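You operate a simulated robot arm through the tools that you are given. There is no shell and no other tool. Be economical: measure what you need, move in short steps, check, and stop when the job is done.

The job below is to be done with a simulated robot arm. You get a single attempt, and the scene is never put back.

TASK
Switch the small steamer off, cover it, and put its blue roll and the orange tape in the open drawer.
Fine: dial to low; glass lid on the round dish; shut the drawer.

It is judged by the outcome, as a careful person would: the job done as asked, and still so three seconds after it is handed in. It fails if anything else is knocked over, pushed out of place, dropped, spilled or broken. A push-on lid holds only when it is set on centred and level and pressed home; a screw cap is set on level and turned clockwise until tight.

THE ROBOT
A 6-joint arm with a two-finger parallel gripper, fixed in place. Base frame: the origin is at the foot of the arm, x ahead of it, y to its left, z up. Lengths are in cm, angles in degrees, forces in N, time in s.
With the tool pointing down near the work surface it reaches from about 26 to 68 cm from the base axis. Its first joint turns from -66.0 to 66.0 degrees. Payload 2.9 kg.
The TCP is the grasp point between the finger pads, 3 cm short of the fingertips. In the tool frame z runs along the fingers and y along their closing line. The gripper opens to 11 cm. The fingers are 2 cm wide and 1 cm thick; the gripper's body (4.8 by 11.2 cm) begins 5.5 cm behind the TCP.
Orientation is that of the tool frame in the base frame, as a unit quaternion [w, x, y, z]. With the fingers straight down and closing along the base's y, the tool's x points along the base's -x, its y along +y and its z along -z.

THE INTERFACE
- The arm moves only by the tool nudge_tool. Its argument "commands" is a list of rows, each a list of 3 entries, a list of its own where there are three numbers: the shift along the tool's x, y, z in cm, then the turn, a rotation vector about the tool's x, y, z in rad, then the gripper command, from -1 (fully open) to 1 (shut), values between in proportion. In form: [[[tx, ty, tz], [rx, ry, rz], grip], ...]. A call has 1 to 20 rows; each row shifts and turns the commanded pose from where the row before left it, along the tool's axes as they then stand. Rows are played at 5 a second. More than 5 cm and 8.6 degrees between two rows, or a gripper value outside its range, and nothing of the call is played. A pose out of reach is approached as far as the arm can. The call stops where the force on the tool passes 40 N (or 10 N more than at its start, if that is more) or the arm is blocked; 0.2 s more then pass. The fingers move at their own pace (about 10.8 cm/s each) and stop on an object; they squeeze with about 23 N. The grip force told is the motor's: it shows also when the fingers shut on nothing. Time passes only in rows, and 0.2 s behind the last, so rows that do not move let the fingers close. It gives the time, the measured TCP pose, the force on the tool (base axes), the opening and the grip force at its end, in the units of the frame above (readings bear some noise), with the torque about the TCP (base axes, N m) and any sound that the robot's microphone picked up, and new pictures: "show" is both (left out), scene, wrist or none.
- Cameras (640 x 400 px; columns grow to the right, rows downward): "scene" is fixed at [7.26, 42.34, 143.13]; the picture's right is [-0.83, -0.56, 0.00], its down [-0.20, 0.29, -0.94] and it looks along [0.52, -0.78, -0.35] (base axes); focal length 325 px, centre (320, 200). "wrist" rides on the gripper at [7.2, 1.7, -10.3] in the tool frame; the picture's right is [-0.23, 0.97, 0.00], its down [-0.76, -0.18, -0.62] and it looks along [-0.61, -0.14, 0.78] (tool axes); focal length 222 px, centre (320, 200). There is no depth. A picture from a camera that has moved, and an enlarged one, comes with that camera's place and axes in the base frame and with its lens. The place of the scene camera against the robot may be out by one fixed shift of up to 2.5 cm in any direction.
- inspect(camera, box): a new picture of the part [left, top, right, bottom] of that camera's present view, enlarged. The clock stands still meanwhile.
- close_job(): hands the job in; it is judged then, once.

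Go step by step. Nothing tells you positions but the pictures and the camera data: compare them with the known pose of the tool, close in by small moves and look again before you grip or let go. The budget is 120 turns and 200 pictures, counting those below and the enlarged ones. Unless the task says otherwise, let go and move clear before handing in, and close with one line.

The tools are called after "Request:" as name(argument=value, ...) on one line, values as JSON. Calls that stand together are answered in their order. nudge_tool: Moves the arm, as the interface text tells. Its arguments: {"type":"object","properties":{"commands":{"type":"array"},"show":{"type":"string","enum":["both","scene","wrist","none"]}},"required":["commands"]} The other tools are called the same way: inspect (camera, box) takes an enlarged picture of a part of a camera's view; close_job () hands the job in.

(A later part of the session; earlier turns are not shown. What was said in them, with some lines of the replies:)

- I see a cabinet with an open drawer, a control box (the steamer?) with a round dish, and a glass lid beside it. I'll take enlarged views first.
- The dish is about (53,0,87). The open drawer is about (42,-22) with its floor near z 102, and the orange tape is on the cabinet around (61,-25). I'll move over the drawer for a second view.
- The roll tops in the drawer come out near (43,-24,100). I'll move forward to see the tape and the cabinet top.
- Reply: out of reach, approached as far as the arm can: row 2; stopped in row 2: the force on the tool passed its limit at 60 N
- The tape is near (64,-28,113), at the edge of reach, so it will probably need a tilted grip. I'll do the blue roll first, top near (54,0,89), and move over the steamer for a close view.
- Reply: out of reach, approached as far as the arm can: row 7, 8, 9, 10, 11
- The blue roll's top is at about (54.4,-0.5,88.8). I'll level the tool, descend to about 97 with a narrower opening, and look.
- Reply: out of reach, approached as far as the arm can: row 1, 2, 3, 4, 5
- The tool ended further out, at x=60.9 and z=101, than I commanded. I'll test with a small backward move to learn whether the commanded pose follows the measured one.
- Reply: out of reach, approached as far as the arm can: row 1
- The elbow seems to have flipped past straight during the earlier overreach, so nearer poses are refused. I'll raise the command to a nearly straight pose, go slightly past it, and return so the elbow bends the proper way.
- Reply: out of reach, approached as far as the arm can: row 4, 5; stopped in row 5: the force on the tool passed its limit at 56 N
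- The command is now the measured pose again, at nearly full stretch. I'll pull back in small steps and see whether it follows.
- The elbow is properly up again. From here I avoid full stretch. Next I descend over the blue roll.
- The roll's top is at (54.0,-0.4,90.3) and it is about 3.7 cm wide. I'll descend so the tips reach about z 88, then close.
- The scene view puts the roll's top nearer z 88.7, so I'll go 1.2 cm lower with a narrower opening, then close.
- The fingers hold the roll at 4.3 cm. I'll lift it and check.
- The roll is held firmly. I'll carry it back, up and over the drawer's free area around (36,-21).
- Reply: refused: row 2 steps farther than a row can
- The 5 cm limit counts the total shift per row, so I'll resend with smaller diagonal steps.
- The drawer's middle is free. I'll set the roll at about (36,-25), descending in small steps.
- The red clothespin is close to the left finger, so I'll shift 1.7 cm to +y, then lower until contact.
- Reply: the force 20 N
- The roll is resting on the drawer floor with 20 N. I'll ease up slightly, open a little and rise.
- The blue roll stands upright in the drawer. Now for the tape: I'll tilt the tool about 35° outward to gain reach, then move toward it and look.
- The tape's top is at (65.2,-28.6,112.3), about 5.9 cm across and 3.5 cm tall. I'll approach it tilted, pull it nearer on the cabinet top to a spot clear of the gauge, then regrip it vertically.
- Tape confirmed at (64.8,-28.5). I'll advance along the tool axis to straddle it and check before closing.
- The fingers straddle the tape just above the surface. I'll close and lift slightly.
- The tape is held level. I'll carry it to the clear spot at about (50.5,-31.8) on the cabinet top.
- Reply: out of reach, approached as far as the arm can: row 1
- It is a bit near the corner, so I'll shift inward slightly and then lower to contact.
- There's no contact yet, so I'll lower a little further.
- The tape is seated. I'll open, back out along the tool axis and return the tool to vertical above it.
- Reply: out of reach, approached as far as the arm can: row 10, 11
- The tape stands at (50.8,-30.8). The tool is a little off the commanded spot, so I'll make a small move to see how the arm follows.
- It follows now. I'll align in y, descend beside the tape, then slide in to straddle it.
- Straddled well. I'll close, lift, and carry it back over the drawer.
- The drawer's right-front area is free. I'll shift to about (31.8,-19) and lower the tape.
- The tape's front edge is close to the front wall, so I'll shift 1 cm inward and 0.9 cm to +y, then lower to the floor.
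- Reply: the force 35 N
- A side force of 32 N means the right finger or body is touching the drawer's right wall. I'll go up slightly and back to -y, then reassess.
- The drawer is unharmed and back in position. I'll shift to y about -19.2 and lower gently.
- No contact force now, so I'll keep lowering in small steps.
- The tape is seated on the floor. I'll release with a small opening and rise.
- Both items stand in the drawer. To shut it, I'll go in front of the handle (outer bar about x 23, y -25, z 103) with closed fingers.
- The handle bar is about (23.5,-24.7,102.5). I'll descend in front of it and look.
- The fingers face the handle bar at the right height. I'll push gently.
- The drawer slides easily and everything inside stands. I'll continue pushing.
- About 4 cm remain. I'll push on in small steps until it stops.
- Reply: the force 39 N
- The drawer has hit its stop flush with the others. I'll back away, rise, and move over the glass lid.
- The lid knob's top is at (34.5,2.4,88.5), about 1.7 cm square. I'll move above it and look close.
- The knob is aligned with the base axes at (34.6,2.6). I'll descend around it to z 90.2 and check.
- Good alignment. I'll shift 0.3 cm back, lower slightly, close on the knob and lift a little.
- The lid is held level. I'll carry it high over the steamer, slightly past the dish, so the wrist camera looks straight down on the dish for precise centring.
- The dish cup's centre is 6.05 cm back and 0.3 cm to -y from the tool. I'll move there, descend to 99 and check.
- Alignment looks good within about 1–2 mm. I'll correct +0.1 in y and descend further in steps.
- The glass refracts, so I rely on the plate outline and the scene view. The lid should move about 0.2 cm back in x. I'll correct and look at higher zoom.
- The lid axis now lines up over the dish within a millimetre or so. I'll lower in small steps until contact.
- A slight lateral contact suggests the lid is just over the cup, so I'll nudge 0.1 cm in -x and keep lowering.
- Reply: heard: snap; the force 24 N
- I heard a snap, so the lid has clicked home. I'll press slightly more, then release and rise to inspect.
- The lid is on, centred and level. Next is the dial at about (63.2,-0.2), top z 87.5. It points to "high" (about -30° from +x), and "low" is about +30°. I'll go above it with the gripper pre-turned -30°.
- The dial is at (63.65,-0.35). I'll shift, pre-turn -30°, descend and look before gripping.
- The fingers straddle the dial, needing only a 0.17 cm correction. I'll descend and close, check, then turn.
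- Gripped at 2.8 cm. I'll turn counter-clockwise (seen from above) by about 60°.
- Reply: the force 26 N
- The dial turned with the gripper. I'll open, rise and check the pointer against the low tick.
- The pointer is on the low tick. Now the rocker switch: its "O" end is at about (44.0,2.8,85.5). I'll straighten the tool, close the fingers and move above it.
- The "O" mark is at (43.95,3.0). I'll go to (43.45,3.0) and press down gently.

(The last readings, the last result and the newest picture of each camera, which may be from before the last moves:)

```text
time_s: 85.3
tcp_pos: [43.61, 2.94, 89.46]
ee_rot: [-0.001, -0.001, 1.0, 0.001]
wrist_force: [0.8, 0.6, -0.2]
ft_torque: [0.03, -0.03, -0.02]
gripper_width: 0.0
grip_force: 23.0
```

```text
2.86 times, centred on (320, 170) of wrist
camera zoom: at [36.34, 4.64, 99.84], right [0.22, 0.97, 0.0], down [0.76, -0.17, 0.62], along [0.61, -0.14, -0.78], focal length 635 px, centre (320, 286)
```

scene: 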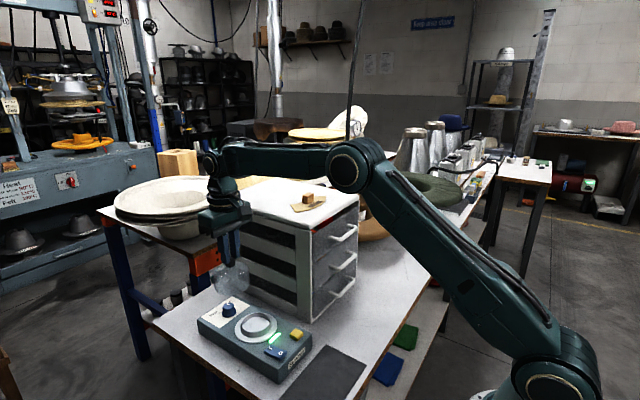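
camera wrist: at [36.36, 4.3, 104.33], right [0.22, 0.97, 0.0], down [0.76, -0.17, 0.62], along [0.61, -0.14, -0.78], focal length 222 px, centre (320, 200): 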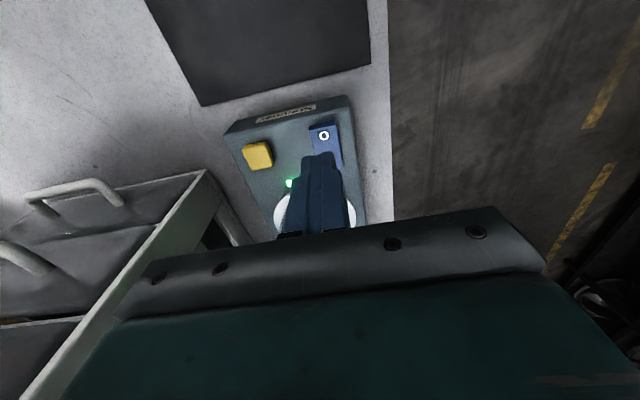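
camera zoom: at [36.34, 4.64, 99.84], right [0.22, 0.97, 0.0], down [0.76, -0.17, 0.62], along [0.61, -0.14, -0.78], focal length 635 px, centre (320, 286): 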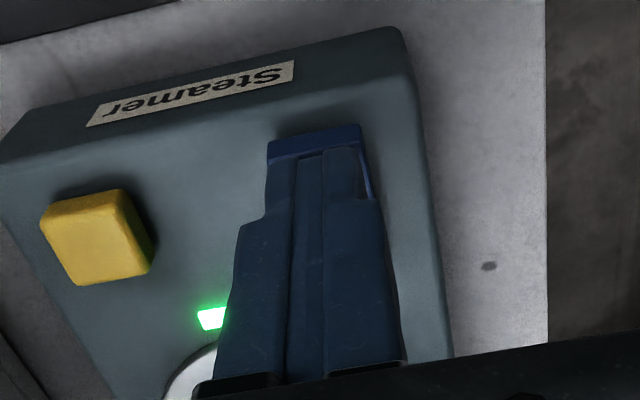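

The tip is over the O end. I'll move 0.3 cm further toward the edge and press in small steps.

Request:
nudge_tool(commands=[[[0.3, 0, 0.2], [0, 0, 0], 1], [[0, 0, 0.3], [0, 0, 0], 1], [[0, 0, 0.3], [0, 0, 0], 1], [[0, 0, 0.2], [0, 0, 0], 1], [[0, 0, 0], [0, 0, 0], 1]], show="none")

Request:
inspect(camera="scene", box=[235, 310, 315, 380])

```text
time_s: 86.5
tcp_pos: [43.17, 2.92, 88.62]
ee_rot: [0.0, -0.002, 1.0, 0.0]
wrist_force: [-0.1, 0.4, -0.3]
ft_torque: [0.02, -0.03, -0.03]
gripper_width: 0.03
grip_force: 22.8
```

```text
5.71 times, centred on (275, 345) of scene
camera zoom: at [7.26, 42.34, 143.13], right [-0.83, -0.56, 0.0], down [-0.2, 0.29, -0.94], along [0.52, -0.78, -0.35], focal length 1858 px, centre (577, -629)
```

zoom: 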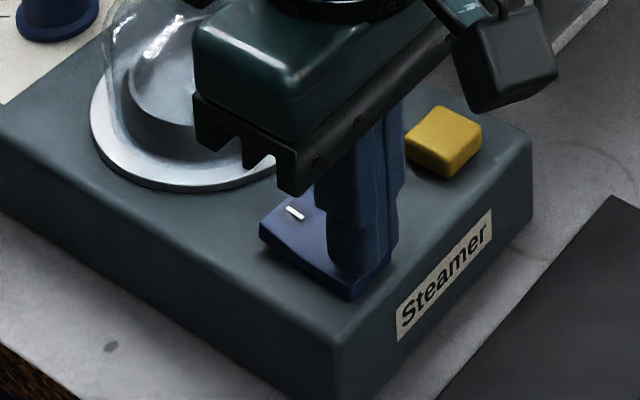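

The light may already be off. I'll rise and look.

Request:
nudge_tool(commands=[[[0, 0, -2], [0, 0, 0], 1], [[0, 0, -4], [0, 0, 0], 1], [[3, 0, -4], [0, 0, 0], 1], [[4, 0, -2], [0, 0, 0], 1], [[0, 0, 0], [0, 0, 0], 1]], show="both")

Request:
inspect(camera="scene", box=[195, 270, 325, 385])

Request:
inspect(camera="scene", box=[260, 170, 400, 300])

```text
time_s: 87.7
tcp_pos: [36.14, 2.94, 100.45]
ee_rot: [-0.002, -0.001, 1.0, 0.001]
wrist_force: [-0.3, 0.2, -0.1]
ft_torque: [0.0, 0.01, -0.03]
gripper_width: 0.0
grip_force: 22.6
camera wrist: at [28.95, 4.65, 110.84], right [0.22, 0.97, 0.0], down [0.76, -0.17, 0.62], along [0.61, -0.14, -0.78], focal length 222 px, centre (320, 200)
```

scene: 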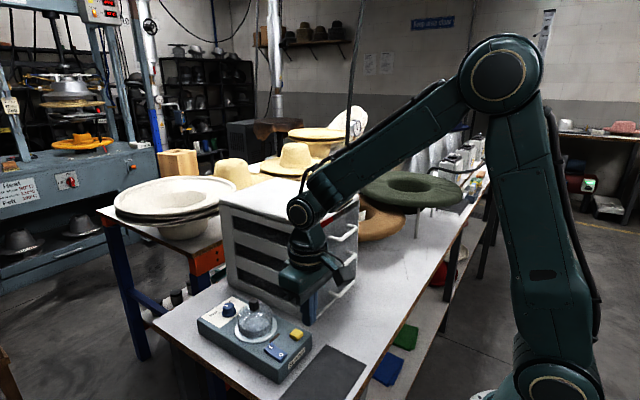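
wrist: 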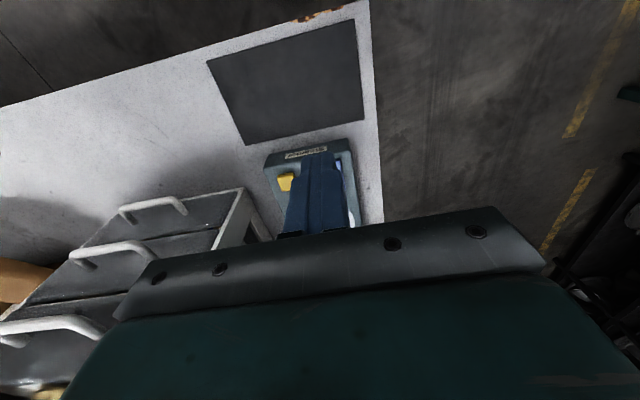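

```text
3.48 times, centred on (260, 328) of scene
camera zoom: at [7.25, 42.34, 143.13], right [-0.83, -0.56, 0.0], down [-0.2, 0.29, -0.94], along [0.52, -0.78, -0.35], focal length 1131 px, centre (529, -244)
```

zoom: 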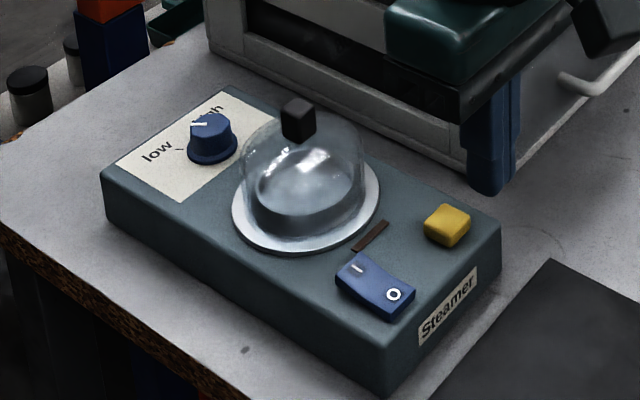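

```text
3.08 times, centred on (330, 235) of scene
camera zoom: at [7.25, 42.34, 143.13], right [-0.83, -0.56, 0.0], down [-0.2, 0.29, -0.94], along [0.52, -0.78, -0.35], focal length 1000 px, centre (289, 92)
```

zoom: 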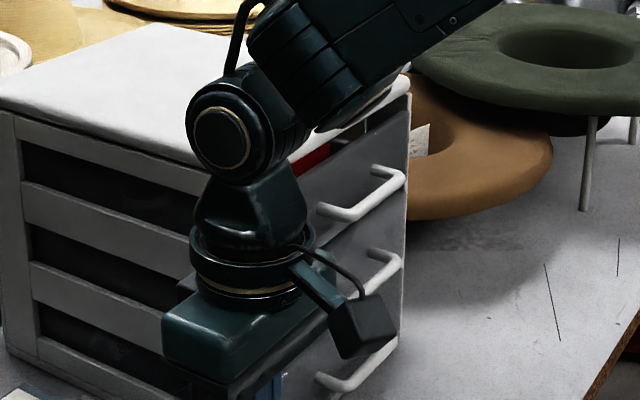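

The indicator is off and the switch shows O pressed. I'll move clear and do a final check of everything.

Request:
nudge_tool(commands=[[[0, 0, -4], [0, 0, 0], 0.5], [[0, 2, -4], [0, 0, 0], 0], [[2, 2, -4], [0, 0, 0], 0], [[2, 3, -3], [0, 0, 0], 0], [[0, 4, -3], [0, 0, 0], 0], [[0, 0, 0], [0, 0, 0], 0]], show="both")

Request:
inspect(camera="scene", box=[200, 170, 400, 300])

Request:
inspect(camera="wrist", box=[120, 60, 400, 240])

```text
time_s: 89.1
tcp_pos: [32.32, 14.13, 118.37]
ee_rot: [-0.001, -0.002, 1.0, 0.0]
wrist_force: [-0.6, -0.2, -0.8]
ft_torque: [0.01, -0.01, -0.01]
gripper_width: 5.5
grip_force: 0.1
camera wrist: at [25.07, 15.82, 128.79], right [0.22, 0.97, 0.0], down [0.76, -0.17, 0.62], along [0.61, -0.14, -0.78], focal length 222 px, centre (320, 200)
```

scene: 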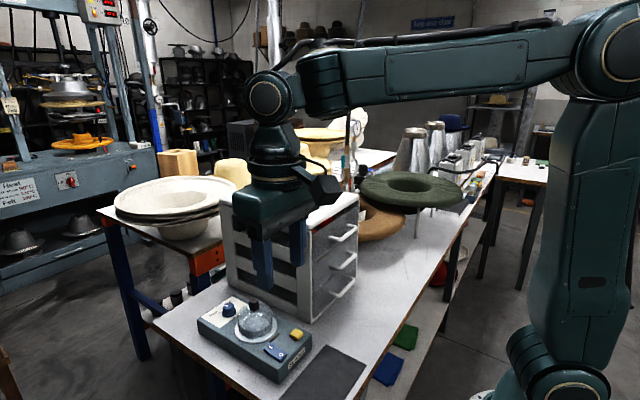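
wrist: 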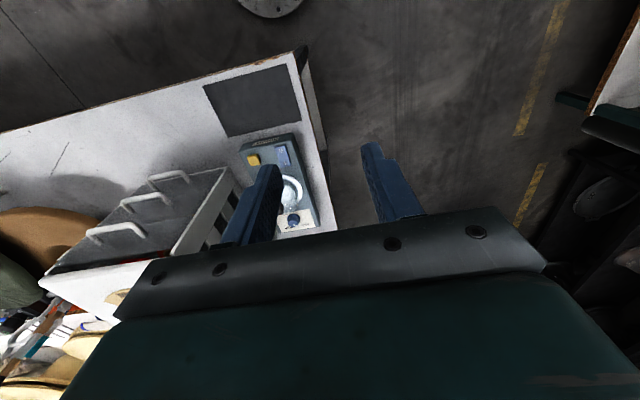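

```text
3.08 times, centred on (300, 235) of scene
camera zoom: at [7.25, 42.34, 143.13], right [-0.83, -0.56, 0.0], down [-0.2, 0.29, -0.94], along [0.52, -0.78, -0.35], focal length 1000 px, centre (382, 92)
```

zoom: 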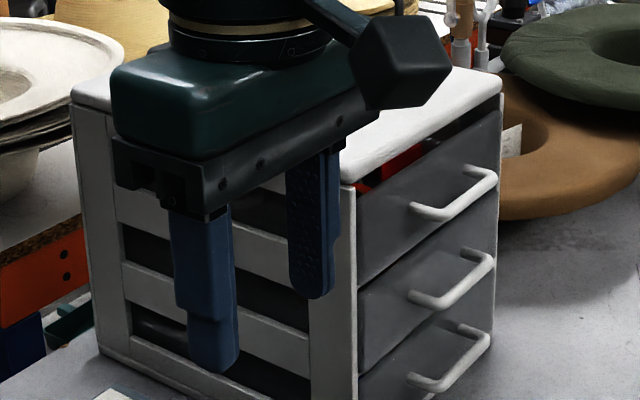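

```text
2.22 times, centred on (260, 150) of wrist
camera zoom: at [25.07, 15.82, 128.79], right [0.22, 0.97, 0.0], down [0.76, -0.17, 0.62], along [0.61, -0.14, -0.78], focal length 494 px, centre (453, 311)
```

zoom: 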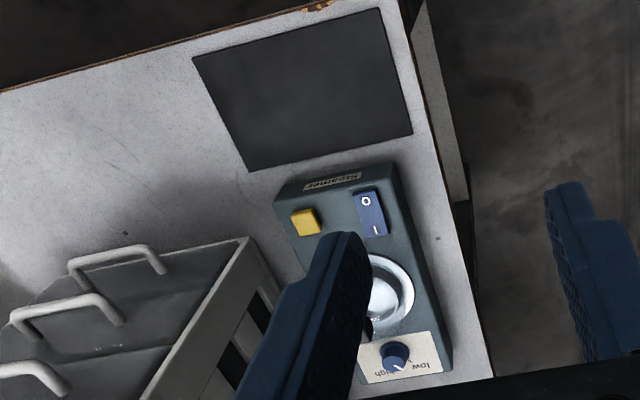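

The steamer light is off, the dial is on low and the lid is seated. The drawer sits flush with the two below it, and the arm is clear. I'm handing in.

Request:
close_job()

```text
The job is handed in.
```

The job is handed in. The steamer is off with its dial on low, the glass lid snapped onto the round dish, and the blue roll and orange tape are in the shut drawer.
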